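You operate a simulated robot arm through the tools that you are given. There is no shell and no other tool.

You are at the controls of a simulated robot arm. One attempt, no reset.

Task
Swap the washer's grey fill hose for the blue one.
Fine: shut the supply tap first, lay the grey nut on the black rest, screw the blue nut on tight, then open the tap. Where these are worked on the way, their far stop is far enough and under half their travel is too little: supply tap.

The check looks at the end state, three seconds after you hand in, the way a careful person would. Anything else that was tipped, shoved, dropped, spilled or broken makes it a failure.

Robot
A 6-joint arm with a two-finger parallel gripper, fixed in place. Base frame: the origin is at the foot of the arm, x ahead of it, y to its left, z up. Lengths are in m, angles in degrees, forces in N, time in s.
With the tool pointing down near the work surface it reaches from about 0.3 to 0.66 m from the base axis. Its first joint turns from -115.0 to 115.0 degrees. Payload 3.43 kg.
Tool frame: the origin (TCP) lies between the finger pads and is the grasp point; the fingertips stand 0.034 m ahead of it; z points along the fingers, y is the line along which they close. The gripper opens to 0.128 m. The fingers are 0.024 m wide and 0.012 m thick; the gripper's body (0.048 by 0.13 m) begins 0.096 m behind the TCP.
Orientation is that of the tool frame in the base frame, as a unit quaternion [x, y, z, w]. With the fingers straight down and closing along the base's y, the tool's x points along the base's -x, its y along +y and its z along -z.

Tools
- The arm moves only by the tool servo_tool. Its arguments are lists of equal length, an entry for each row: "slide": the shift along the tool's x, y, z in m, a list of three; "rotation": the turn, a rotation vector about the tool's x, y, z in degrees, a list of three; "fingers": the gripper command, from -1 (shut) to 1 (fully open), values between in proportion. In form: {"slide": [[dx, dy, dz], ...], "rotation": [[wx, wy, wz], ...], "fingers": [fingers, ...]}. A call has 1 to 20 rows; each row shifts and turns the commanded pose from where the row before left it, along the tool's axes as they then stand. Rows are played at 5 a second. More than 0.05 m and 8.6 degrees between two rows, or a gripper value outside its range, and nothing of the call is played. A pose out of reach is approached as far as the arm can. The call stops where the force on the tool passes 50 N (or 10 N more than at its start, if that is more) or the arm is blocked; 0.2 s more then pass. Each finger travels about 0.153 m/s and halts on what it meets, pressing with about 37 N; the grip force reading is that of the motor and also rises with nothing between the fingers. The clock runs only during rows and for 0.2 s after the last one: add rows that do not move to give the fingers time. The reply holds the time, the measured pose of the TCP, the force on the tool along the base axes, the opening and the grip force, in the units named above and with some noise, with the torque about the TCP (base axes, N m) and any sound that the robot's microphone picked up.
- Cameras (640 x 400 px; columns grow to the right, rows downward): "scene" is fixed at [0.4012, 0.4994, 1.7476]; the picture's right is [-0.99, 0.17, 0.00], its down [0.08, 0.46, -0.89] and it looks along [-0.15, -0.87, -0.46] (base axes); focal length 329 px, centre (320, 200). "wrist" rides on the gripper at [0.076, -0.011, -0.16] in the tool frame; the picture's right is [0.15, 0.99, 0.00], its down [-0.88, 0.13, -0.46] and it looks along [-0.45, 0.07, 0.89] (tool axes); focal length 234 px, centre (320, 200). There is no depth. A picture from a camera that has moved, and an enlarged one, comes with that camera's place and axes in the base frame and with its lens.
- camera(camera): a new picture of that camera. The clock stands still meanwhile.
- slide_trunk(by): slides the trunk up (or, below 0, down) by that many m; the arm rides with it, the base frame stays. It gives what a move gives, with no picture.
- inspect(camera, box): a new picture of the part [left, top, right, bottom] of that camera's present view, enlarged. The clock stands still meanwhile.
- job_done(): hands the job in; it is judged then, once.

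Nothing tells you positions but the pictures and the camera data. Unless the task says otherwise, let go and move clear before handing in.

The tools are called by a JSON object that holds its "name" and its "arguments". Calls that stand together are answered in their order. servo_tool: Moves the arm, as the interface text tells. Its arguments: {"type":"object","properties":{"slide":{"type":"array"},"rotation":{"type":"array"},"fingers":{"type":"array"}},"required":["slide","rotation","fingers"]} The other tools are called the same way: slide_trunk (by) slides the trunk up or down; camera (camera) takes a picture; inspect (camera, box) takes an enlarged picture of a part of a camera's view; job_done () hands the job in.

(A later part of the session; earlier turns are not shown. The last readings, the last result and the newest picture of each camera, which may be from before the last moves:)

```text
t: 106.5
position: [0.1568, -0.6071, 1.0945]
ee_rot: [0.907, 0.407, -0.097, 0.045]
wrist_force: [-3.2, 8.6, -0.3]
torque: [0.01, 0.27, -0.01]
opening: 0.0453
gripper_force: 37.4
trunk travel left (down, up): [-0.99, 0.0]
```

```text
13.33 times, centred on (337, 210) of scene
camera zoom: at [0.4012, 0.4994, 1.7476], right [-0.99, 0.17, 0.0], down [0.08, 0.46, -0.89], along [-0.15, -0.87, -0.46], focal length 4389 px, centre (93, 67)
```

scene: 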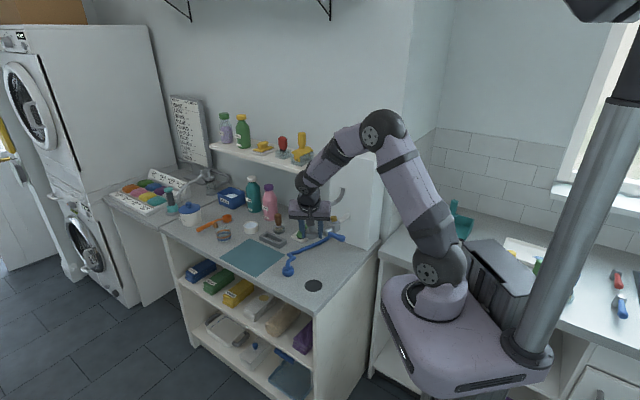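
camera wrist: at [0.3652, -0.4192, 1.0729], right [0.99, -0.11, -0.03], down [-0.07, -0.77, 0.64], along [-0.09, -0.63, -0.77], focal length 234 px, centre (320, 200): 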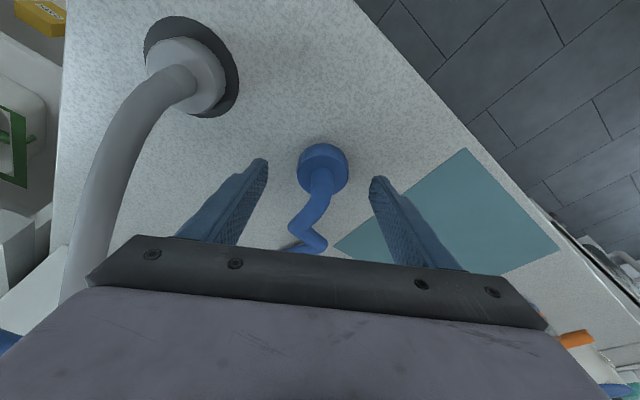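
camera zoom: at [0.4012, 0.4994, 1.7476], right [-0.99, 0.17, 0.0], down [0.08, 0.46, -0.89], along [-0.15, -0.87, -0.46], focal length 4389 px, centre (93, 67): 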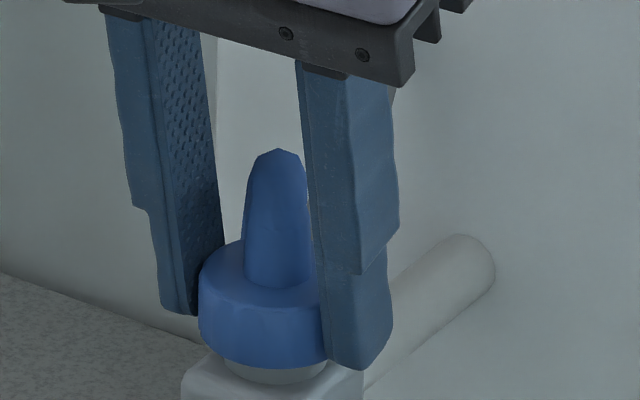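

Going down steadily. Another stroke.

{"name": "servo_tool", "arguments": {"slide": [[0, 0, 0], [0, 0, 0], [0.0005, -0.0009, 0], [0.0005, -0.0009, 0], [0.0005, -0.0009, 0], [0.0005, -0.0009, 0], [0.0005, -0.0009, 0], [0.0005, -0.0009, 0], [0, -0.0009, 0], [0, -0.0009, 0], [0, -0.0009, 0], [0, -0.0009, 0], [0, 0, 0]], "rotation": [[0, 0, 0], [0, 0, 0], [-1.63, 0, -7.32], [-1.63, 0, -7.32], [-1.63, 0, -7.32], [-1.63, 0, -7.32], [-1.63, 0, -7.32], [-1.63, 0, -7.32], [-1.63, 0, -7.32], [-1.63, 0, -7.32], [-1.63, 0, -7.32], [-1.63, 0, -7.32], [0, 0, 0]], "fingers": [0, 0, 0, 0, 0, 0, 0, 0, 0, 0, 0, 0, 0]}}

{"name": "inspect", "arguments": {"camera": "wrist", "box": [240, 110, 400, 230]}}

{"name": "servo_tool", "arguments": {"slide": [[0, 0, 0], [0, 0, 0], [0, 0, 0], [0, 0.0009, 0.0001], [0, 0.0009, 0.0002], [0, 0.0009, 0.0002], [0, 0.0009, 0.0002], [-0.0005, 0.0009, 0.0002], [-0.0005, 0.0009, 0.0002], [-0.0005, 0.0009, 0.0002], [-0.0005, 0.0009, 0.0002], [-0.0005, 0.0009, 0.0002], [-0.0005, 0.0009, 0.0002], [0, 0, 0]], "rotation": [[0, 0, 0], [0, 0, 0], [0, 0, 0], [1.63, 0, 7.32], [1.63, 0, 7.32], [1.63, 0, 7.32], [1.63, 0, 7.32], [1.63, 0, 7.32], [1.63, 0, 7.32], [1.63, 0, 7.32], [1.63, 0, 7.32], [1.63, 0, 7.32], [1.63, 0, 7.32], [0, 0, 0]], "fingers": [-0.5, -1, -1, -1, -1, -1, -1, -1, -1, -1, -1, -1, -1, -1]}}

{"name": "inspect", "arguments": {"camera": "scene", "box": [322, 195, 352, 225]}}

```text
t: 109.3
position: [0.1491, -0.607, 1.0929]
ee_rot: [0.471, 0.875, -0.05, 0.099]
wrist_force: [0.3, -0.4, 0.3]
torque: [-0.01, -0.02, -0.01]
opening: 0.0638
gripper_force: 0.1
trunk travel left (down, up): [-0.99, 0.0]
```

```text
3.33 times, centred on (320, 170) of wrist
camera zoom: at [0.0787, -0.5226, 1.2316], right [0.75, 0.67, -0.03], down [0.52, -0.56, 0.64], along [0.41, -0.49, -0.77], focal length 781 px, centre (320, 300)
```

zoom: 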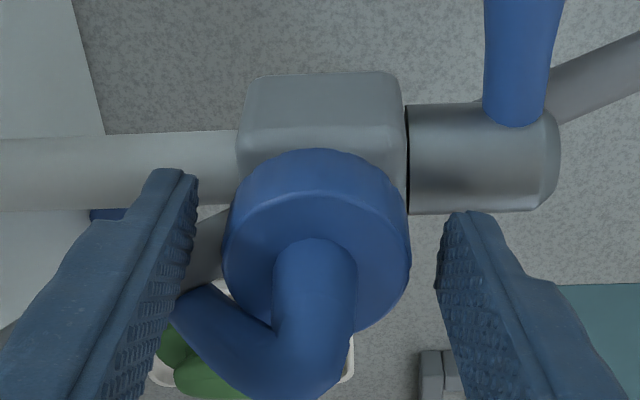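

```text
t: 112.3
position: [0.1548, -0.6079, 1.0926]
ee_rot: [0.907, 0.407, -0.098, 0.045]
wrist_force: [-6.6, 2.0, -2.3]
torque: [0.06, 0.34, 0.5]
opening: 0.045
gripper_force: 37.3
trunk travel left (down, up): [-0.99, 0.0]
```

```text
13.33 times, centred on (337, 210) of scene
camera zoom: at [0.4012, 0.4994, 1.7476], right [-0.99, 0.17, 0.0], down [0.08, 0.46, -0.89], along [-0.15, -0.87, -0.46], focal length 4389 px, centre (93, 67)
```

zoom: 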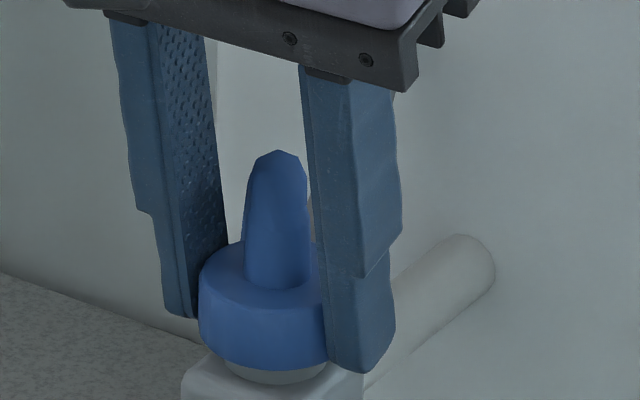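

Torque about the vertical has now jumped to 0.5 N·m: it's coming up tight. One more stroke to make sure.

{"name": "servo_tool", "arguments": {"slide": [[0, 0, 0], [0, 0, 0], [0.0005, -0.0009, 0], [0.0005, -0.0009, 0], [0.0005, -0.0009, 0], [0.0005, -0.0009, 0], [0.0005, -0.0009, 0], [0.0005, -0.0009, 0], [0, -0.0009, 0], [0, -0.0009, 0], [0, -0.0009, 0], [0, -0.0009, 0], [0, 0, 0]], "rotation": [[0, 0, 0], [0, 0, 0], [-1.63, 0, -7.32], [-1.63, 0, -7.32], [-1.63, 0, -7.32], [-1.63, 0, -7.32], [-1.63, 0, -7.32], [-1.63, 0, -7.32], [-1.63, 0, -7.32], [-1.63, 0, -7.32], [-1.63, 0, -7.32], [-1.63, 0, -7.32], [0, 0, 0]], "fingers": [0, 0, 0, 0, 0, 0, 0, 0, 0, 0, 0, 0, 0]}}

{"name": "servo_tool", "arguments": {"slide": [[0, 0, 0.001], [0, 0, 0], [0, 0, 0], [0, 0.0009, 0.0001], [0, 0.0009, 0.0001], [0, 0.0009, 0.0001], [0, 0.0009, 0.0001]], "rotation": [[0, 0, 0], [0, 0, 0], [0, 0, 0], [1.63, 0, 7.32], [1.63, 0, 7.32], [1.63, 0, 7.32], [1.63, 0, 7.32]], "fingers": [-0.5, -1, -1, -1, -1, -1, -1]}}

{"name": "inspect", "arguments": {"camera": "scene", "box": [322, 195, 352, 225]}}

{"name": "inspect", "arguments": {"camera": "wrist", "box": [240, 110, 400, 230]}}

```text
t: 115.1
position: [0.1508, -0.6041, 1.091]
ee_rot: [0.471, 0.875, -0.051, 0.099]
wrist_force: [0.1, 0.2, 1.3]
torque: [0.03, 0.0, -0.03]
opening: 0.0642
gripper_force: 0.2
trunk travel left (down, up): [-0.99, 0.0]
```

```text
t: 116.7
position: [0.1509, -0.6031, 1.0896]
ee_rot: [0.681, 0.723, -0.073, 0.083]
wrist_force: [-7.1, -2.7, 4.7]
torque: [-0.16, 0.26, 0.61]
opening: 0.046
gripper_force: 36.3
trunk travel left (down, up): [-0.99, 0.0]
```

```text
13.33 times, centred on (337, 210) of scene
camera zoom: at [0.4012, 0.4994, 1.7476], right [-0.99, 0.17, 0.0], down [0.08, 0.46, -0.89], along [-0.15, -0.87, -0.46], focal length 4389 px, centre (93, 67)
```

zoom: 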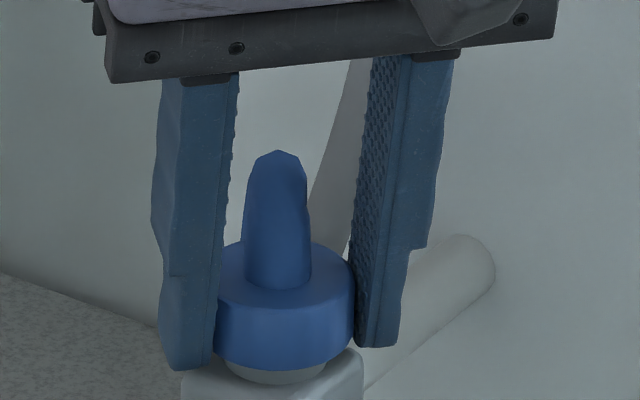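

```text
3.33 times, centred on (320, 170) of wrist
camera zoom: at [0.133, -0.4968, 1.2289], right [0.98, 0.2, -0.03], down [0.17, -0.75, 0.64], along [0.11, -0.63, -0.77], focal length 781 px, centre (320, 300)
```

zoom: 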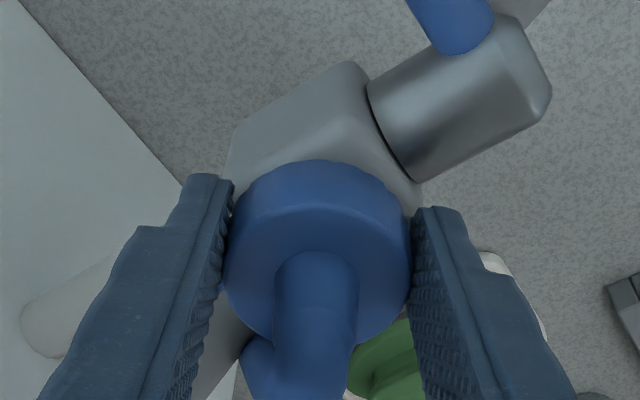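

{"name": "servo_tool", "arguments": {"slide": [[-0.0005, 0.0009, 0.0001], [-0.0005, 0.0009, 0.0001], [-0.0005, 0.0009, 0.0001], [-0.0005, 0.0009, 0.0001], [-0.0005, 0.0009, 0.0001], [-0.0005, 0.0009, 0.0001]], "rotation": [[1.63, 0, 7.32], [1.63, 0, 7.32], [1.63, 0, 7.32], [1.63, 0, 7.32], [1.63, 0, 7.32], [1.63, 0, 7.32]], "fingers": [-1, -1, -1, -1, -1, -1]}}

{"name": "inspect", "arguments": {"camera": "scene", "box": [322, 195, 352, 225]}}

{"name": "inspect", "arguments": {"camera": "wrist", "box": [240, 110, 400, 230]}}

```text
t: 118.1
position: [0.1555, -0.6082, 1.0897]
ee_rot: [0.907, 0.408, -0.097, 0.046]
wrist_force: [-8.5, 2.8, -3.2]
torque: [0.07, 0.25, 0.74]
opening: 0.0449
gripper_force: 37.8
trunk travel left (down, up): [-0.99, 0.0]
```

```text
13.33 times, centred on (337, 210) of scene
camera zoom: at [0.4012, 0.4994, 1.7476], right [-0.99, 0.17, 0.0], down [0.08, 0.46, -0.89], along [-0.15, -0.87, -0.46], focal length 4389 px, centre (93, 67)
```

zoom: 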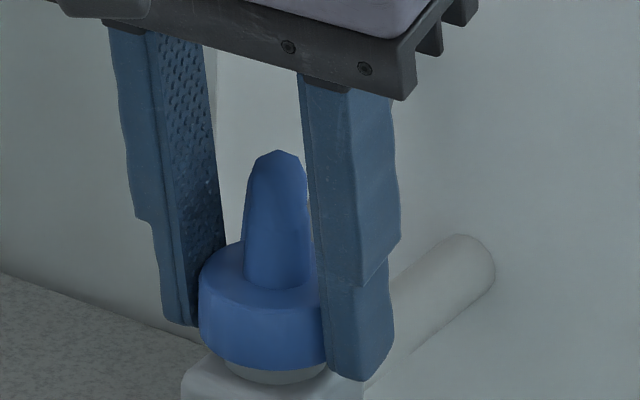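

```text
3.33 times, centred on (320, 170) of wrist
camera zoom: at [0.218, -0.5212, 1.2293], right [0.83, -0.55, -0.03], down [-0.41, -0.66, 0.63], along [-0.37, -0.52, -0.77], focal length 781 px, centre (320, 300)
```

zoom: 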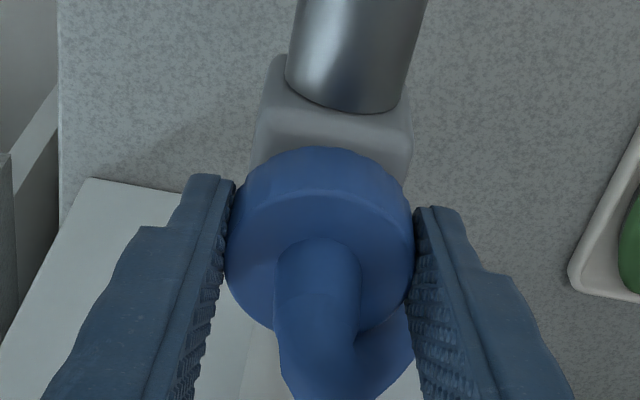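

The torque climbs to 0.7 N·m and the nut no longer moves down: it's tight. I'll release it and back away upward.

{"name": "servo_tool", "arguments": {"slide": [[0, 0, 0], [0, 0, 0], [0, 0, -0.02], [0, 0, -0.03], [0, 0, -0.04], [0.01, 0, -0.03], [0.03, 0, 0], [0.03, 0, 0], [0.03, 0, 0], [0, 0, 0]], "rotation": [[0, 0, 0], [0, 0, 0], [0, 0, 0], [0, 0, 0], [0, 0, 0], [0, 0, 0], [0, 0, 0], [0, 0, 0], [0, 0, 0], [0, 0, 0]], "fingers": [0, 0, 0, 0, 0, 0, 0, 0, 0, 0]}}

{"name": "camera", "arguments": {"camera": "wrist"}}

{"name": "inspect", "arguments": {"camera": "scene", "box": [270, 160, 390, 300]}}

```text
t: 120.3
position: [0.238, -0.5163, 1.188]
ee_rot: [0.907, 0.408, -0.097, 0.047]
wrist_force: [0.4, -0.6, 0.0]
torque: [-0.01, -0.01, -0.01]
opening: 0.0639
gripper_force: 0.0
trunk travel left (down, up): [-0.99, 0.0]
```

```text
taken
camera wrist: at [0.3015, -0.4289, 1.327], right [0.83, -0.55, -0.03], down [-0.41, -0.65, 0.63], along [-0.37, -0.52, -0.77], focal length 234 px, centre (320, 200)
```

wrist: 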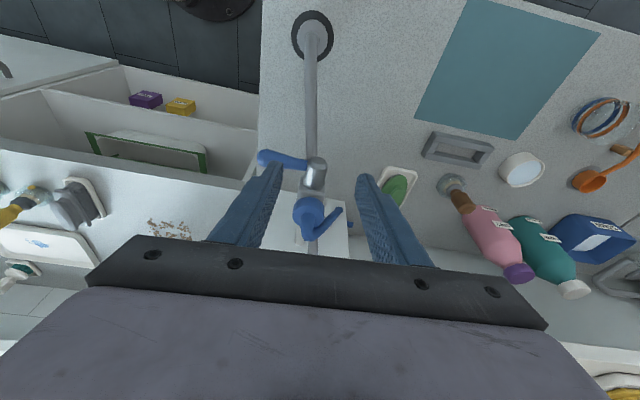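

```text
2.86 times, centred on (330, 230) of scene
camera zoom: at [0.4012, 0.4994, 1.7476], right [-0.99, 0.17, 0.0], down [0.08, 0.46, -0.89], along [-0.15, -0.87, -0.46], focal length 941 px, centre (291, 114)
```

zoom: 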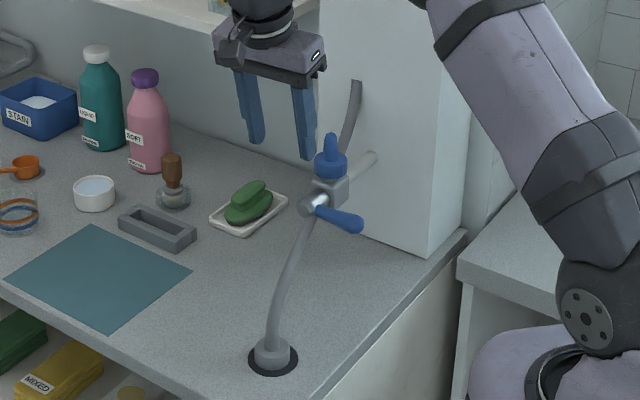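

The blue nut is on and everything is steady. Now for the tap lever: a closer look to locate it.

{"name": "inspect", "arguments": {"camera": "wrist", "box": [240, 130, 360, 250]}}

{"name": "inspect", "arguments": {"camera": "scene", "box": [315, 190, 365, 240]}}

```text
3.33 times, centred on (300, 190) of wrist
camera zoom: at [0.3015, -0.4289, 1.327], right [0.83, -0.55, -0.03], down [-0.41, -0.65, 0.63], along [-0.37, -0.52, -0.77], focal length 781 px, centre (387, 233)
```

zoom: 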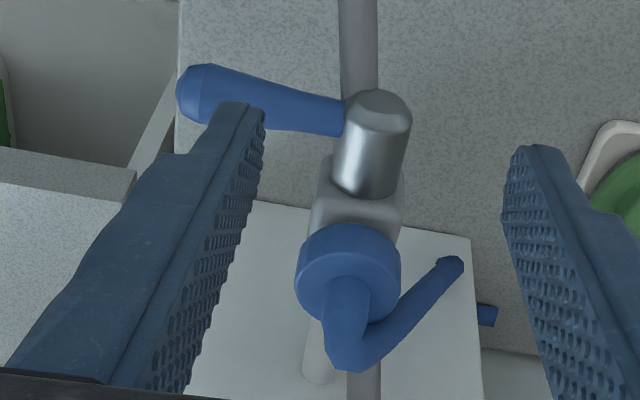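

```text
8.00 times, centred on (340, 215) of scene
camera zoom: at [0.4012, 0.4994, 1.7476], right [-0.99, 0.17, 0.0], down [0.08, 0.46, -0.89], along [-0.15, -0.87, -0.46], focal length 2634 px, centre (160, 80)
```

zoom: 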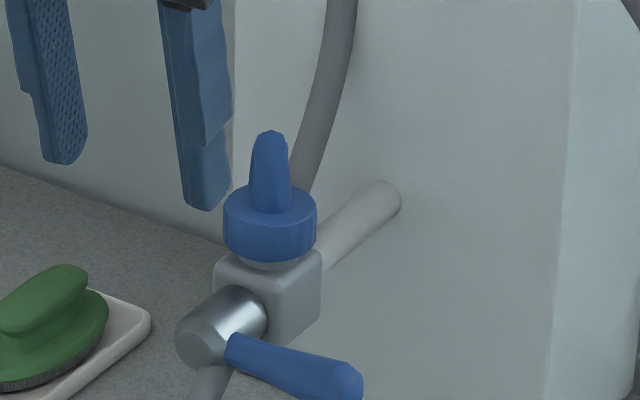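

Lever tip is at (0.132, -0.523, 1.027) and its root at (0.177, -0.567, 1.024). I'll stand the tool upright, turn it so the fingers close across the lever, and go above it.

{"name": "servo_tool", "arguments": {"slide": [[0, 0, 0], [0, 0, 0], [0, 0, 0], [0, 0, 0], [0, 0, 0], [0, 0, 0], [0, 0, 0], [0, 0, 0], [0, 0, 0], [0, 0, 0], [0, 0, 0], [0, 0, 0], [0, 0, 0], [0, 0, 0]], "rotation": [[0, 6.2, 0], [0, 6.2, 0], [0, 0, -7.93], [0, 0, -7.93], [0, 0, -7.93], [0, 0, -7.93], [0, 0, -7.93], [0, 0, -7.93], [0, 0, -7.93], [0, 0, -7.93], [0, 0, -7.93], [0, 0, -7.93], [0, 0, -7.93], [0, 0, 0]], "fingers": [-0.2, -0.2, -0.2, -0.2, -0.2, -0.2, -0.2, -0.2, -0.2, -0.2, -0.2, -0.2, -0.2, -0.2]}}

```text
t: 123.3
position: [0.2392, -0.5173, 1.1863]
ee_rot: [0.378, 0.926, -0.001, 0.002]
wrist_force: [0.3, -0.4, 0.5]
torque: [0.01, 0.0, 0.0]
opening: 0.0514
gripper_force: 0.1
trunk travel left (down, up): [-0.99, 0.0]
```

{"name": "servo_tool", "arguments": {"slide": [[0.0173, -0.0264, 0], [0.0173, -0.0264, 0], [0.0173, -0.0263, 0], [0, 0, 0.04], [0, 0, 0.04], [0, 0, 0.025], [0, 0, 0]], "rotation": [[0, 0, 0], [0, 0, 0], [0, 0, 0], [0, 0, 0], [0, 0, 0], [0, 0, 0], [0, 0, 0]], "fingers": [-0.2, -0.2, -0.2, -0.2, -0.2, -0.2, -0.2]}}

{"name": "camera", "arguments": {"camera": "wrist"}}

{"name": "inspect", "arguments": {"camera": "scene", "box": [305, 160, 375, 240]}}

```text
t: 124.9
position: [0.1477, -0.5331, 1.0811]
ee_rot: [0.378, 0.926, -0.002, 0.003]
wrist_force: [-0.4, 0.2, 0.4]
torque: [0.02, -0.05, -0.02]
opening: 0.0512
gripper_force: 0.2
trunk travel left (down, up): [-0.99, 0.0]
```

```text
taken
camera wrist: at [0.085, -0.4888, 1.2395], right [0.59, 0.81, 0.0], down [0.72, -0.52, 0.46], along [0.37, -0.27, -0.89], focal length 234 px, centre (320, 200)
```

wrist: 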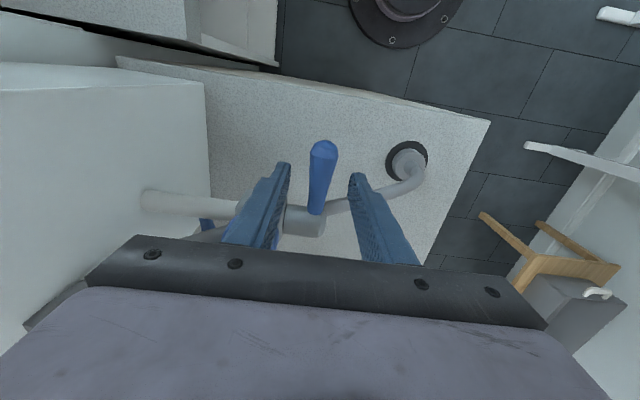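

```text
5.00 times, centred on (340, 200) of scene
camera zoom: at [0.4012, 0.4994, 1.7476], right [-0.99, 0.17, 0.0], down [0.08, 0.46, -0.89], along [-0.15, -0.87, -0.46], focal length 1646 px, centre (220, 200)
```

zoom: 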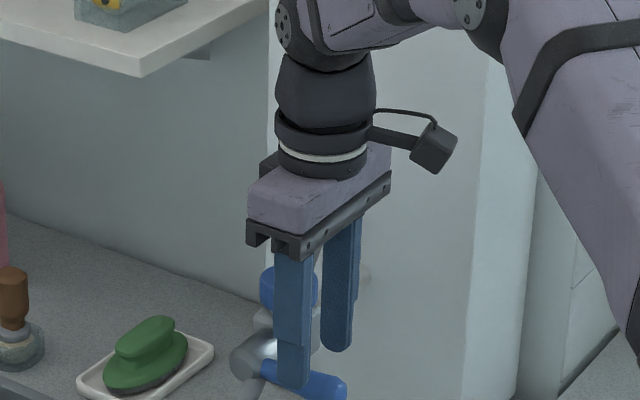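

Lever is centred between the fingers. Going down and closing on it.

{"name": "servo_tool", "arguments": {"slide": [[0, 0, 0.014], [0, 0, 0.014], [0, 0, 0.012], [0, 0, 0]], "rotation": [[0, 0, 0], [0, 0, 0], [0, 0, 0], [0, 0, 0]], "fingers": [-0.2, -0.2, -0.2, -0.2]}}

{"name": "inspect", "arguments": {"camera": "wrist", "box": [220, 100, 440, 260]}}

```text
t: 125.9
position: [0.1457, -0.5351, 1.0412]
ee_rot: [0.378, 0.926, -0.001, 0.002]
wrist_force: [0.2, -0.8, 0.1]
torque: [0.03, -0.01, -0.03]
opening: 0.0512
gripper_force: 0.0
trunk travel left (down, up): [-0.99, 0.0]
```

```text
2.50 times, centred on (330, 180) of wrist
camera zoom: at [0.0841, -0.491, 1.2001], right [0.59, 0.81, 0.0], down [0.72, -0.52, 0.46], along [0.37, -0.27, -0.89], focal length 585 px, centre (295, 250)
```

zoom: 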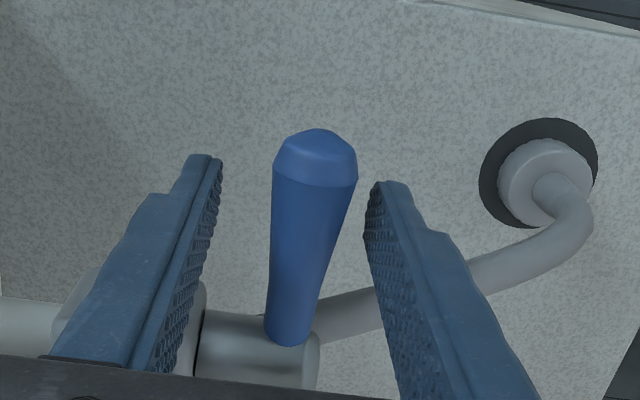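

{"name": "servo_tool", "arguments": {"slide": [[0, 0.005, 0], [0, 0, 0], [0, 0, 0], [0, 0, 0], [0, 0, 0]], "rotation": [[0, 0, 0], [0, 0, 0], [0, 0, 0], [0, 0, 0], [0, 0, 0]], "fingers": [-0.2, -0.5, -1, -1, -1]}}

{"name": "inspect", "arguments": {"camera": "wrist", "box": [220, 100, 440, 260]}}

```text
t: 127.1
position: [0.1498, -0.5329, 1.0417]
ee_rot: [0.379, 0.926, -0.001, 0.002]
wrist_force: [-3.8, -3.3, 1.4]
torque: [-0.06, 0.0, -1.14]
opening: 0.0244
gripper_force: 44.9
trunk travel left (down, up): [-0.99, 0.0]
```

```text
2.50 times, centred on (330, 180) of wrist
camera zoom: at [0.0872, -0.4886, 1.2001], right [0.59, 0.81, 0.0], down [0.72, -0.52, 0.46], along [0.37, -0.27, -0.89], focal length 585 px, centre (295, 250)
```

zoom: 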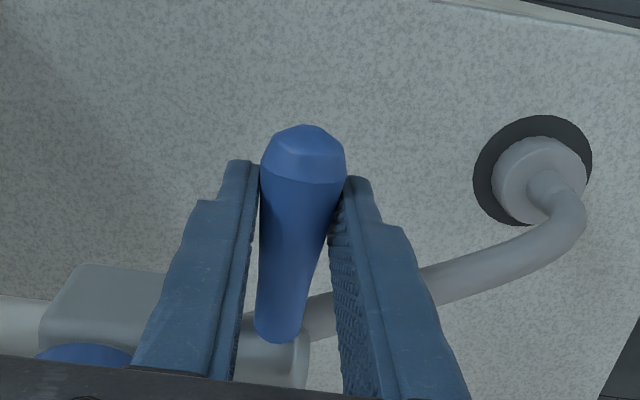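

Gripped. Lifting the lever along its arc, first 15°.

{"name": "servo_tool", "arguments": {"slide": [[-0.0002, 0, -0.0045], [-0.0006, 0, -0.0045], [-0.001, 0, -0.0045], [0, 0, 0]], "rotation": [[0, 0, 0], [0, 0, 0], [0, 0, 0], [0, 0, 0]], "fingers": [-1, -1, -1, -1]}}

{"name": "inspect", "arguments": {"camera": "scene", "box": [305, 170, 375, 240]}}

```text
t: 128.1
position: [0.1508, -0.5356, 1.0527]
ee_rot: [0.378, 0.926, 0.002, 0.0]
wrist_force: [-6.7, 4.5, -19.1]
torque: [0.78, 0.94, -1.11]
opening: 0.025
gripper_force: 45.0
trunk travel left (down, up): [-0.99, 0.0]
```

```text
5.71 times, centred on (340, 205) of scene
camera zoom: at [0.4012, 0.4994, 1.7476], right [-0.99, 0.17, 0.0], down [0.08, 0.46, -0.89], along [-0.15, -0.87, -0.46], focal length 1881 px, centre (206, 171)
```

zoom: 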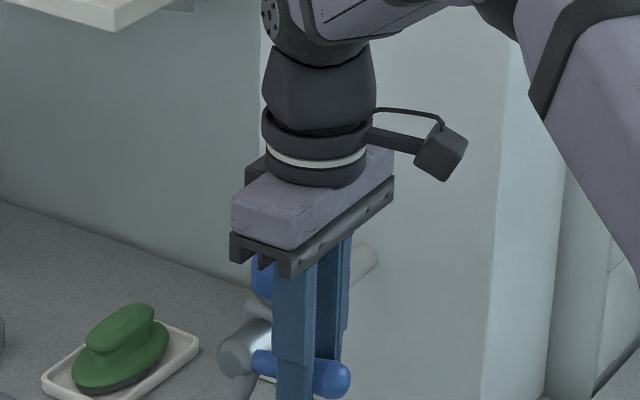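

The lever is rising (about 12°) with some drag from the grip. I'll continue.

{"name": "servo_tool", "arguments": {"slide": [[-0.0013, 0, -0.0043], [-0.0018, 0, -0.0042], [-0.0021, 0, -0.004], [-0.0024, 0, -0.0038], [0, 0, 0]], "rotation": [[0, 0, 0], [0, 0, 0], [0, 0, 0], [0, 0, 0], [0, 0, 0]], "fingers": [-1, -1, -1, -1, -1]}}

{"name": "inspect", "arguments": {"camera": "scene", "box": [305, 170, 375, 240]}}

{"name": "inspect", "arguments": {"camera": "wrist", "box": [220, 100, 440, 260]}}

```text
t: 129.3
position: [0.1554, -0.538, 1.0695]
ee_rot: [0.378, 0.926, 0.002, 0.002]
wrist_force: [-12.8, 6.7, -16.6]
torque: [0.65, 1.21, -1.05]
opening: 0.0248
gripper_force: 44.8
trunk travel left (down, up): [-0.99, 0.0]
```

```text
5.71 times, centred on (340, 205) of scene
camera zoom: at [0.4012, 0.4994, 1.7476], right [-0.99, 0.17, 0.0], down [0.08, 0.46, -0.89], along [-0.15, -0.87, -0.46], focal length 1881 px, centre (206, 171)
```

zoom: 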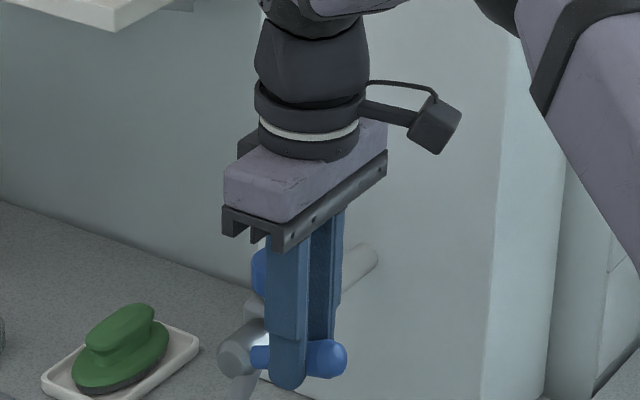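

```text
2.50 times, centred on (330, 180) of wrist
camera zoom: at [0.0924, -0.4949, 1.2285], right [0.59, 0.81, 0.0], down [0.72, -0.52, 0.46], along [0.37, -0.27, -0.89], focal length 585 px, centre (295, 250)
```

zoom: 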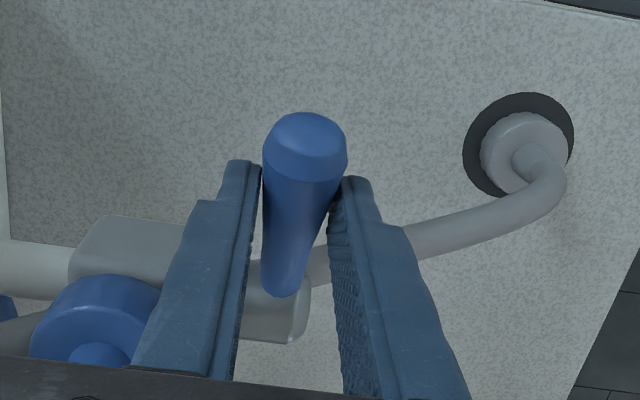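

{"name": "servo_tool", "arguments": {"slide": [[-0.0028, 0, -0.0036], [-0.003, 0, -0.0034], [-0.0034, 0, -0.003], [-0.0036, 0, -0.0028], [0, 0, 0]], "rotation": [[0, 0, 0], [0, 0, 0], [0, 0, 0], [0, 0, 0], [0, 0, 0]], "fingers": [-1, -1, -1, -1, -1]}}

{"name": "inspect", "arguments": {"camera": "scene", "box": [305, 170, 375, 240]}}

{"name": "inspect", "arguments": {"camera": "wrist", "box": [220, 100, 440, 260]}}

```text
t: 130.5
position: [0.1619, -0.5458, 1.0827]
ee_rot: [0.377, 0.926, 0.002, -0.001]
wrist_force: [-17.9, 9.4, -12.4]
torque: [0.72, 1.32, -0.54]
opening: 0.0248
gripper_force: 45.4
trunk travel left (down, up): [-0.99, 0.0]
```

```text
5.71 times, centred on (340, 205) of scene
camera zoom: at [0.4012, 0.4994, 1.7476], right [-0.99, 0.17, 0.0], down [0.08, 0.46, -0.89], along [-0.15, -0.87, -0.46], focal length 1881 px, centre (206, 171)
```

zoom: 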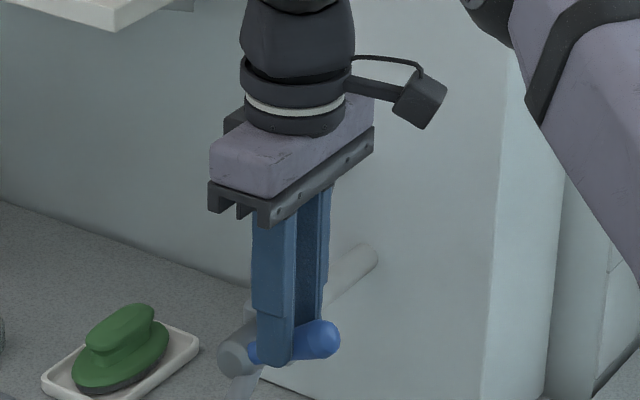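

```text
2.50 times, centred on (330, 180) of wrist
camera zoom: at [0.1001, -0.5026, 1.2426], right [0.59, 0.81, 0.0], down [0.72, -0.52, 0.45], along [0.37, -0.26, -0.89], focal length 585 px, centre (295, 250)
```

zoom: 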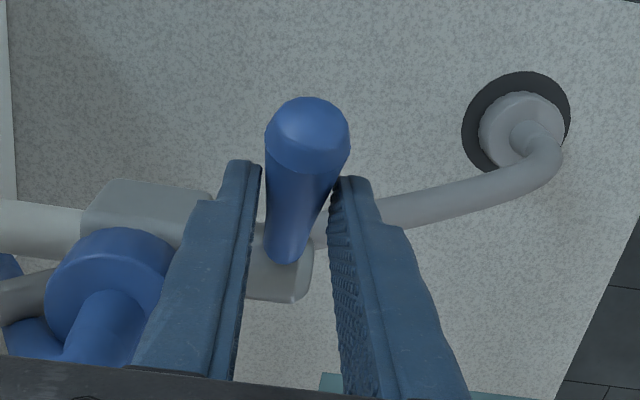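

The pads are slipping off; the lever is only about 30° up. I'll let go, and instead lift it from underneath with the closed fingers laid across below it, coming in from the front. First release and rise.

{"name": "servo_tool", "arguments": {"slide": [[0, 0, 0], [0, 0, 0], [0, 0, -0.03], [0, 0, -0.03], [0, 0, -0.03], [0, 0, 0]], "rotation": [[0, 0, 0], [0, 0, 0], [0, 0, 0], [0, 0, 0], [0, 0, 0], [0, 0, 0]], "fingers": [-0.2, -0.2, -0.2, -0.2, -0.2, -0.2]}}

{"name": "inspect", "arguments": {"camera": "scene", "box": [305, 170, 375, 240]}}

{"name": "inspect", "arguments": {"camera": "wrist", "box": [220, 100, 440, 260]}}

```text
t: 131.9
position: [0.1661, -0.5481, 1.1732]
ee_rot: [0.377, 0.926, -0.001, 0.002]
wrist_force: [-0.5, 0.1, -0.3]
torque: [0.03, -0.02, -0.01]
opening: 0.0513
gripper_force: 0.1
trunk travel left (down, up): [-0.99, 0.0]
```

```text
5.71 times, centred on (340, 205) of scene
camera zoom: at [0.4012, 0.4994, 1.7476], right [-0.99, 0.17, 0.0], down [0.08, 0.46, -0.89], along [-0.15, -0.87, -0.46], focal length 1881 px, centre (206, 171)
```

zoom: 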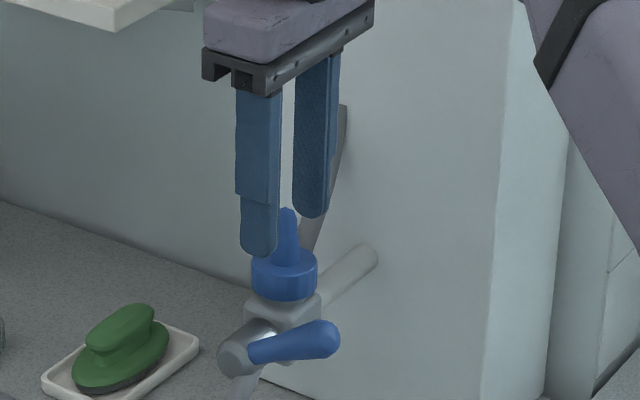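

```text
2.50 times, centred on (330, 180) of wrist
camera zoom: at [0.1033, -0.5041, 1.3321], right [0.59, 0.81, 0.0], down [0.72, -0.52, 0.46], along [0.37, -0.27, -0.89], focal length 585 px, centre (295, 250)
```

zoom: 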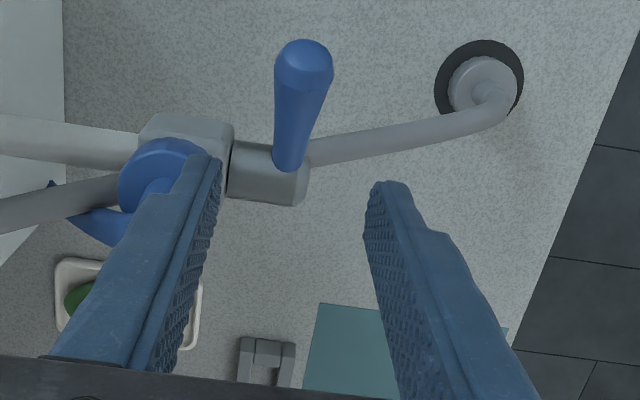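

The lever stays put at about 30°. Simplest is to push its tip inward and up from outside with closed fingers: I'll close, move out beyond the tip, and descend.

{"name": "servo_tool", "arguments": {"slide": [[0, -0.002, 0], [0.034, 0, 0], [0.034, 0, 0], [0, 0, 0.032], [0, 0, 0.032], [0, 0, 0.03], [0, 0, 0]], "rotation": [[0, 0, 0], [0, 0, 0], [0, 0, 0], [0, 0, 0], [0, 0, 0], [0, 0, 0], [0, 0, 0]], "fingers": [-1, -1, -1, -1, -1, -1, -1]}}

{"name": "inspect", "arguments": {"camera": "scene", "box": [305, 170, 375, 240]}}

{"name": "inspect", "arguments": {"camera": "wrist", "box": [220, 100, 440, 260]}}

```text
t: 133.5
position: [0.1156, -0.5012, 1.0773]
ee_rot: [0.378, 0.926, -0.001, 0.002]
wrist_force: [1.1, -0.2, -0.6]
torque: [0.01, -0.04, -0.02]
opening: 0.0
gripper_force: 32.9
trunk travel left (down, up): [-0.99, 0.0]
```

```text
5.71 times, centred on (340, 205) of scene
camera zoom: at [0.4012, 0.4994, 1.7476], right [-0.99, 0.17, 0.0], down [0.08, 0.46, -0.89], along [-0.15, -0.87, -0.46], focal length 1881 px, centre (206, 171)
```

zoom: 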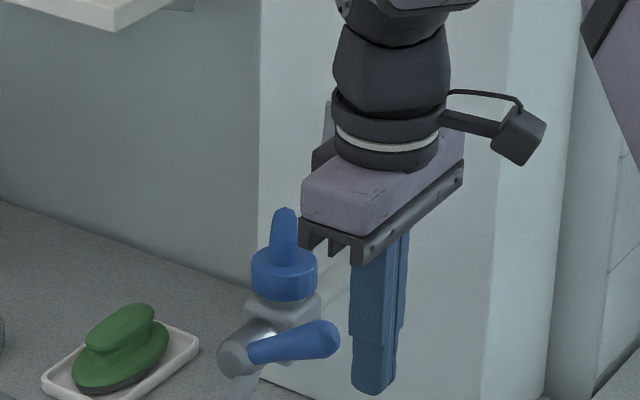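

```text
2.50 times, centred on (330, 180) of wrist
camera zoom: at [0.052, -0.4571, 1.2365], right [0.59, 0.81, 0.0], down [0.72, -0.52, 0.46], along [0.37, -0.27, -0.89], focal length 585 px, centre (295, 250)
```

zoom: 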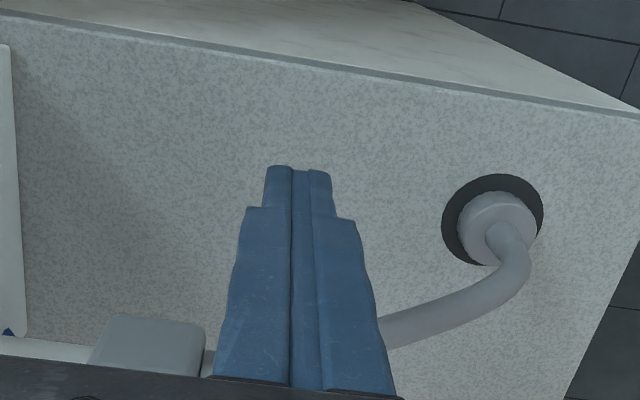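

Fingers sit just outside the lever tip. Pushing inward and up.

{"name": "servo_tool", "arguments": {"slide": [[-0.006, 0, 0], [-0.004, 0, -0.001], [-0.0032, 0, -0.0035], [-0.0032, 0, -0.0035], [-0.0032, 0, -0.0035], [-0.0032, 0, -0.0035], [0, 0, 0]], "rotation": [[0, 0, 0], [0, 0, 0], [0, 0, 0], [0, 0, 0], [0, 0, 0], [0, 0, 0], [0, 0, 0]], "fingers": [-1, -1, -1, -1, -1, -1, -1]}}

{"name": "inspect", "arguments": {"camera": "scene", "box": [305, 170, 375, 240]}}

```text
t: 135.1
position: [0.1338, -0.5172, 1.0934]
ee_rot: [0.378, 0.926, -0.001, 0.003]
wrist_force: [-0.5, 1.2, 2.5]
torque: [0.05, 0.03, -0.01]
opening: 0.0
gripper_force: 32.7
trunk travel left (down, up): [-0.99, 0.0]
```

```text
5.71 times, centred on (340, 205) of scene
camera zoom: at [0.4012, 0.4994, 1.7476], right [-0.99, 0.17, 0.0], down [0.08, 0.46, -0.89], along [-0.15, -0.87, -0.46], focal length 1881 px, centre (206, 171)
```

zoom: 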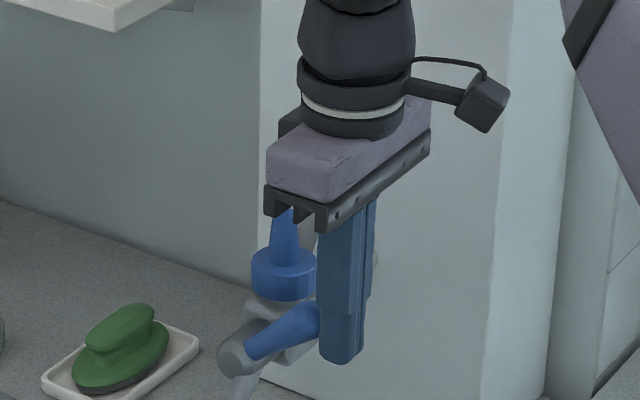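

Working nicely; lever at about 45°. Continuing inward.

{"name": "servo_tool", "arguments": {"slide": [[-0.006, 0, -0.003], [-0.006, 0, -0.003], [-0.006, 0, -0.002], [-0.006, 0, -0.001], [-0.006, 0, 0], [-0.006, 0, 0], [0, 0, 0]], "rotation": [[0, 0, 0], [0, 0, 0], [0, 0, 0], [0, 0, 0], [0, 0, 0], [0, 0, 0], [0, 0, 0]], "fingers": [-1, -1, -1, -1, -1, -1, -1]}}

{"name": "inspect", "arguments": {"camera": "scene", "box": [305, 170, 375, 240]}}

{"name": "inspect", "arguments": {"camera": "wrist", "box": [220, 100, 440, 260]}}

```text
t: 136.7
position: [0.1583, -0.5442, 1.1027]
ee_rot: [0.378, 0.926, -0.001, 0.002]
wrist_force: [-0.1, 0.1, 0.3]
torque: [0.05, 0.02, -0.02]
opening: 0.0
gripper_force: 33.2
trunk travel left (down, up): [-0.99, 0.0]
```

```text
5.71 times, centred on (340, 205) of scene
camera zoom: at [0.4012, 0.4994, 1.7476], right [-0.99, 0.17, 0.0], down [0.08, 0.46, -0.89], along [-0.15, -0.87, -0.46], focal length 1881 px, centre (206, 171)
```

zoom: 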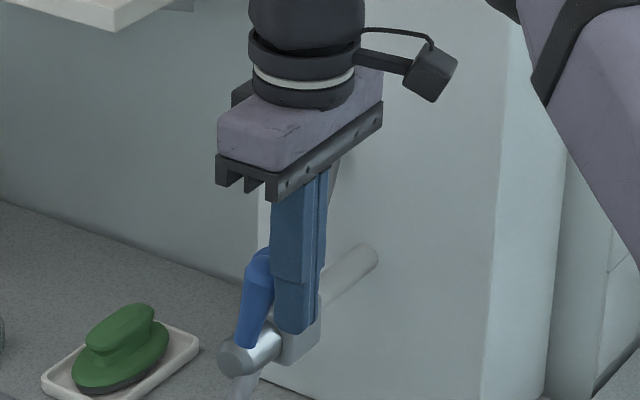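

```text
2.50 times, centred on (330, 180) of wrist
camera zoom: at [0.0957, -0.4993, 1.2618], right [0.59, 0.81, 0.0], down [0.72, -0.52, 0.46], along [0.37, -0.27, -0.89], focal length 585 px, centre (295, 250)
```

zoom: 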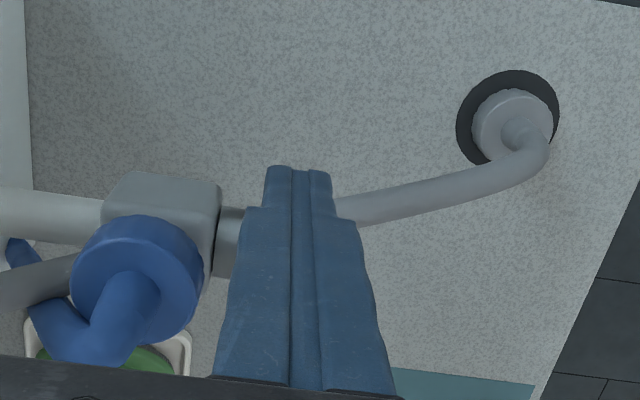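

Lever is nearly upright. Small steps to the stop.

{"name": "servo_tool", "arguments": {"slide": [[-0.004, 0, 0], [-0.004, 0, 0], [-0.003, 0, 0], [0, 0, 0]], "rotation": [[0, 0, 0], [0, 0, 0], [0, 0, 0], [0, 0, 0]], "fingers": [-1, -1, -1, -1]}}

{"name": "inspect", "arguments": {"camera": "scene", "box": [305, 170, 375, 240]}}

```text
t: 137.7
position: [0.1669, -0.5523, 1.1029]
ee_rot: [0.378, 0.926, -0.001, 0.002]
wrist_force: [0.6, -0.5, -0.1]
torque: [0.01, -0.01, 0.02]
opening: 0.0001
gripper_force: 32.8
trunk travel left (down, up): [-0.99, 0.0]
```

```text
5.71 times, centred on (340, 205) of scene
camera zoom: at [0.4012, 0.4994, 1.7476], right [-0.99, 0.17, 0.0], down [0.08, 0.46, -0.89], along [-0.15, -0.87, -0.46], focal length 1881 px, centre (206, 171)
```

zoom: 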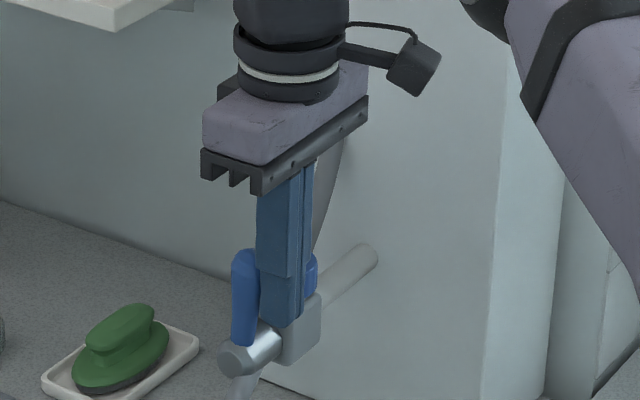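

{"name": "servo_tool", "arguments": {"slide": [[-0.002, 0, 0], [-0.002, 0, 0], [0, 0, 0]], "rotation": [[0, 0, 0], [0, 0, 0], [0, 0, 0]], "fingers": [-1, -1, -1]}}

```text
t: 138.5
position: [0.1688, -0.5544, 1.1038]
ee_rot: [0.378, 0.926, -0.001, 0.003]
wrist_force: [0.6, -0.1, -0.8]
torque: [0.0, 0.0, -0.01]
opening: 0.0
gripper_force: 32.9
trunk travel left (down, up): [-0.99, 0.0]
```

{"name": "servo_tool", "arguments": {"slide": [[-0.002, 0, 0], [-0.002, 0, 0], [0, 0, 0]], "rotation": [[0, 0, 0], [0, 0, 0], [0, 0, 0]], "fingers": [-1, -1, -1]}}

{"name": "inspect", "arguments": {"camera": "scene", "box": [305, 170, 375, 240]}}

```text
t: 139.3
position: [0.1727, -0.5561, 1.1032]
ee_rot: [0.378, 0.926, -0.001, 0.002]
wrist_force: [-1.0, 0.8, 0.9]
torque: [0.0, 0.08, -0.03]
opening: 0.0
gripper_force: 33.6
trunk travel left (down, up): [-0.99, 0.0]
```

```text
5.71 times, centred on (340, 205) of scene
camera zoom: at [0.4012, 0.4994, 1.7476], right [-0.99, 0.17, 0.0], down [0.08, 0.46, -0.89], along [-0.15, -0.87, -0.46], focal length 1881 px, centre (206, 171)
```

zoom: 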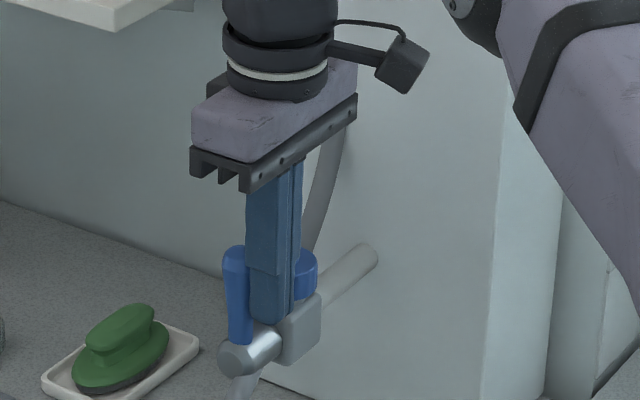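

{"name": "servo_tool", "arguments": {"slide": [[-0.002, 0, 0], [0, 0, 0]], "rotation": [[0, 0, 0], [0, 0, 0]], "fingers": [-1, -1]}}

```text
t: 139.9
position: [0.1709, -0.5569, 1.1044]
ee_rot: [0.378, 0.926, 0.0, 0.002]
wrist_force: [-2.0, 4.0, -1.1]
torque: [0.13, 0.1, 0.03]
opening: 0.0
gripper_force: 32.8
trunk travel left (down, up): [-0.99, 0.0]
```

Force is beginning to build. One more small step to confirm the stop.

{"name": "servo_tool", "arguments": {"slide": [[-0.003, 0, 0], [0, 0, 0]], "rotation": [[0, 0, 0], [0, 0, 0]], "fingers": [-1, -1]}}

{"name": "inspect", "arguments": {"camera": "scene", "box": [305, 170, 375, 240]}}

```text
t: 140.5
position: [0.1725, -0.5574, 1.1035]
ee_rot: [0.378, 0.926, 0.002, 0.0]
wrist_force: [-14.4, 13.2, -4.6]
torque: [0.22, 0.58, 0.01]
opening: 0.0
gripper_force: 32.9
trunk travel left (down, up): [-0.99, 0.0]
```

```text
5.71 times, centred on (340, 205) of scene
camera zoom: at [0.4012, 0.4994, 1.7476], right [-0.99, 0.17, 0.0], down [0.08, 0.46, -0.89], along [-0.15, -0.87, -0.46], focal length 1881 px, centre (206, 171)
```

zoom: 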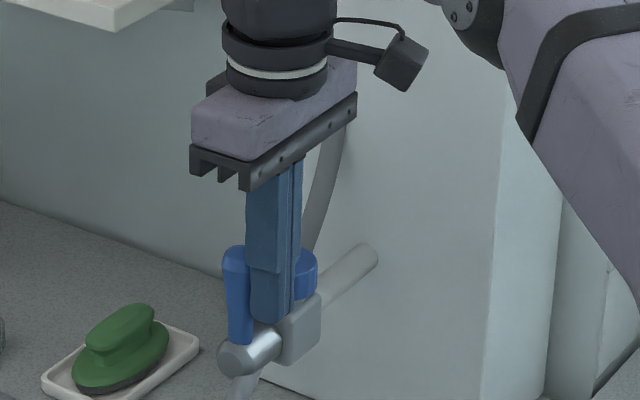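

The lever is back upright at its stop (20 N, no further motion). I'll back off outward and rise clear, then check everything.

{"name": "servo_tool", "arguments": {"slide": [[0.02, 0, 0], [0.03, 0, 0], [0.02, 0, -0.02], [0, 0, -0.045], [0, 0, -0.045], [0.03, 0.02, -0.02], [0, 0, 0]], "rotation": [[0, 0, 0], [0, 0, 0], [0, 0, 0], [0, 0, 0], [0, 0, 0], [0, 0, 0], [0, 0, 0]], "fingers": [-1, -1, -1, -1, -1, -1, -1]}}

{"name": "camera", "arguments": {"camera": "scene"}}

{"name": "inspect", "arguments": {"camera": "scene", "box": [310, 180, 360, 240]}}

{"name": "inspect", "arguments": {"camera": "scene", "box": [240, 180, 380, 310]}}

```text
t: 142.1
position: [0.1147, -0.4755, 1.2306]
ee_rot: [0.377, 0.926, 0.0, 0.002]
wrist_force: [0.3, -0.7, 0.2]
torque: [0.03, -0.02, 0.01]
opening: 0.0
gripper_force: 33.2
trunk travel left (down, up): [-0.99, 0.0]
```

```text
taken
```

scene: 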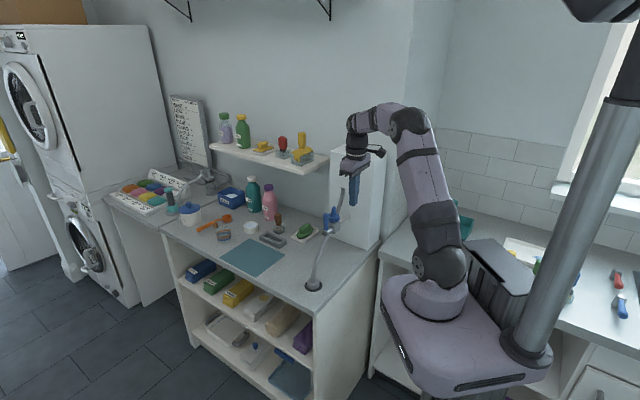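

```text
6.67 times, centred on (335, 210) of scene
camera zoom: at [0.4012, 0.4994, 1.7476], right [-0.99, 0.17, 0.0], down [0.08, 0.46, -0.89], along [-0.15, -0.87, -0.46], focal length 2195 px, centre (220, 133)
```

zoom: 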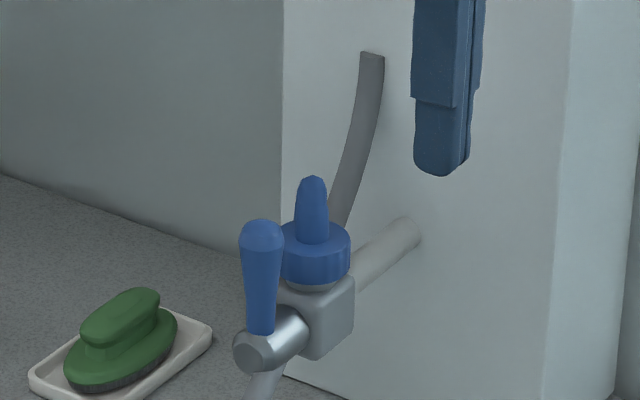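

```text
3.08 times, centred on (310, 245) of scene
camera zoom: at [0.4012, 0.4994, 1.7476], right [-0.99, 0.17, 0.0], down [0.08, 0.46, -0.89], along [-0.15, -0.87, -0.46], focal length 1013 px, centre (351, 62)
```

zoom: 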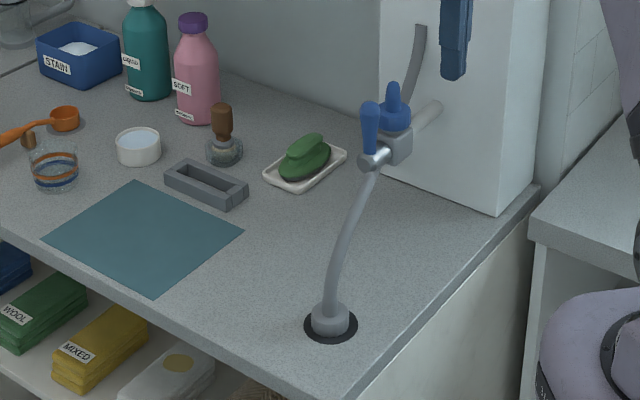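

Everything looks in place. To be sure the blue nut is seated as deep as the grey one was, I'll return to my very first viewing pose and compare the same close-up.

{"name": "servo_tool", "arguments": {"slide": [[0, 0, 0], [0, 0, 0], [0, 0, 0], [0, 0, 0], [0, 0, 0], [0, 0, 0], [0.0341, 0.0287, 0.0103], [0.0341, 0.0287, 0.0103], [0.0341, 0.0287, 0.0103], [0, 0, 0], [0, 0, 0], [0, 0, 0], [0, 0, 0], [0, 0, 0], [0, 0, 0]], "rotation": [[0, 0, 7.6], [0, 0, 7.6], [0, 0, 7.6], [0, 0, 7.6], [0, 0, 7.6], [0, 0, 7.6], [0, 0, 0], [0, 0, 0], [0, 0, 0], [0, -8, 0], [0, -8, 0], [0, -8, 0], [0, -8, 0], [0, -8, 0], [0, 0, 0]], "fingers": [-1, -1, -1, -1, -1, -1, -1, -1, -1, 1, 1, 1, 1, 1, 1]}}

{"name": "inspect", "arguments": {"camera": "wrist", "box": [260, 130, 350, 190]}}

{"name": "inspect", "arguments": {"camera": "wrist", "box": [240, 110, 400, 240]}}

```text
t: 145.3
position: [0.203, -0.372, 1.2019]
ee_rot: [0.664, 0.664, -0.241, 0.245]
wrist_force: [-0.5, -0.2, -0.4]
torque: [0.03, -0.01, -0.02]
opening: 0.1277
gripper_force: 0.1
trunk travel left (down, up): [-0.99, 0.0]
```

```text
6.67 times, centred on (305, 160) of wrist
camera zoom: at [0.1915, -0.2132, 1.2742], right [0.99, 0.11, -0.09], down [0.13, -0.38, 0.92], along [0.07, -0.92, -0.39], focal length 1561 px, centre (420, 467)
```

zoom: 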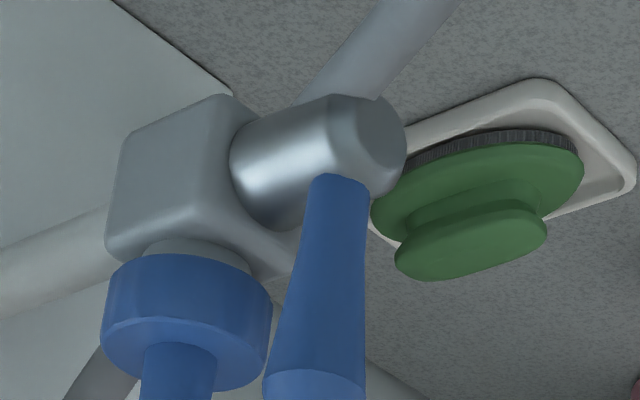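

```text
3.08 times, centred on (320, 175) of wrist
camera zoom: at [0.1915, -0.2132, 1.2742], right [0.99, 0.11, -0.09], down [0.13, -0.38, 0.92], along [0.07, -0.92, -0.39], focal length 720 px, centre (320, 277)
```

zoom: 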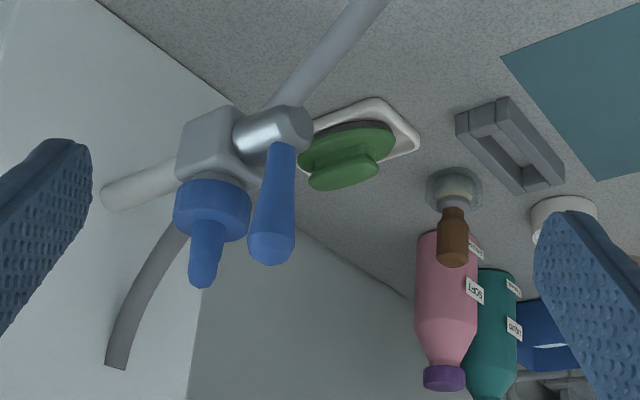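

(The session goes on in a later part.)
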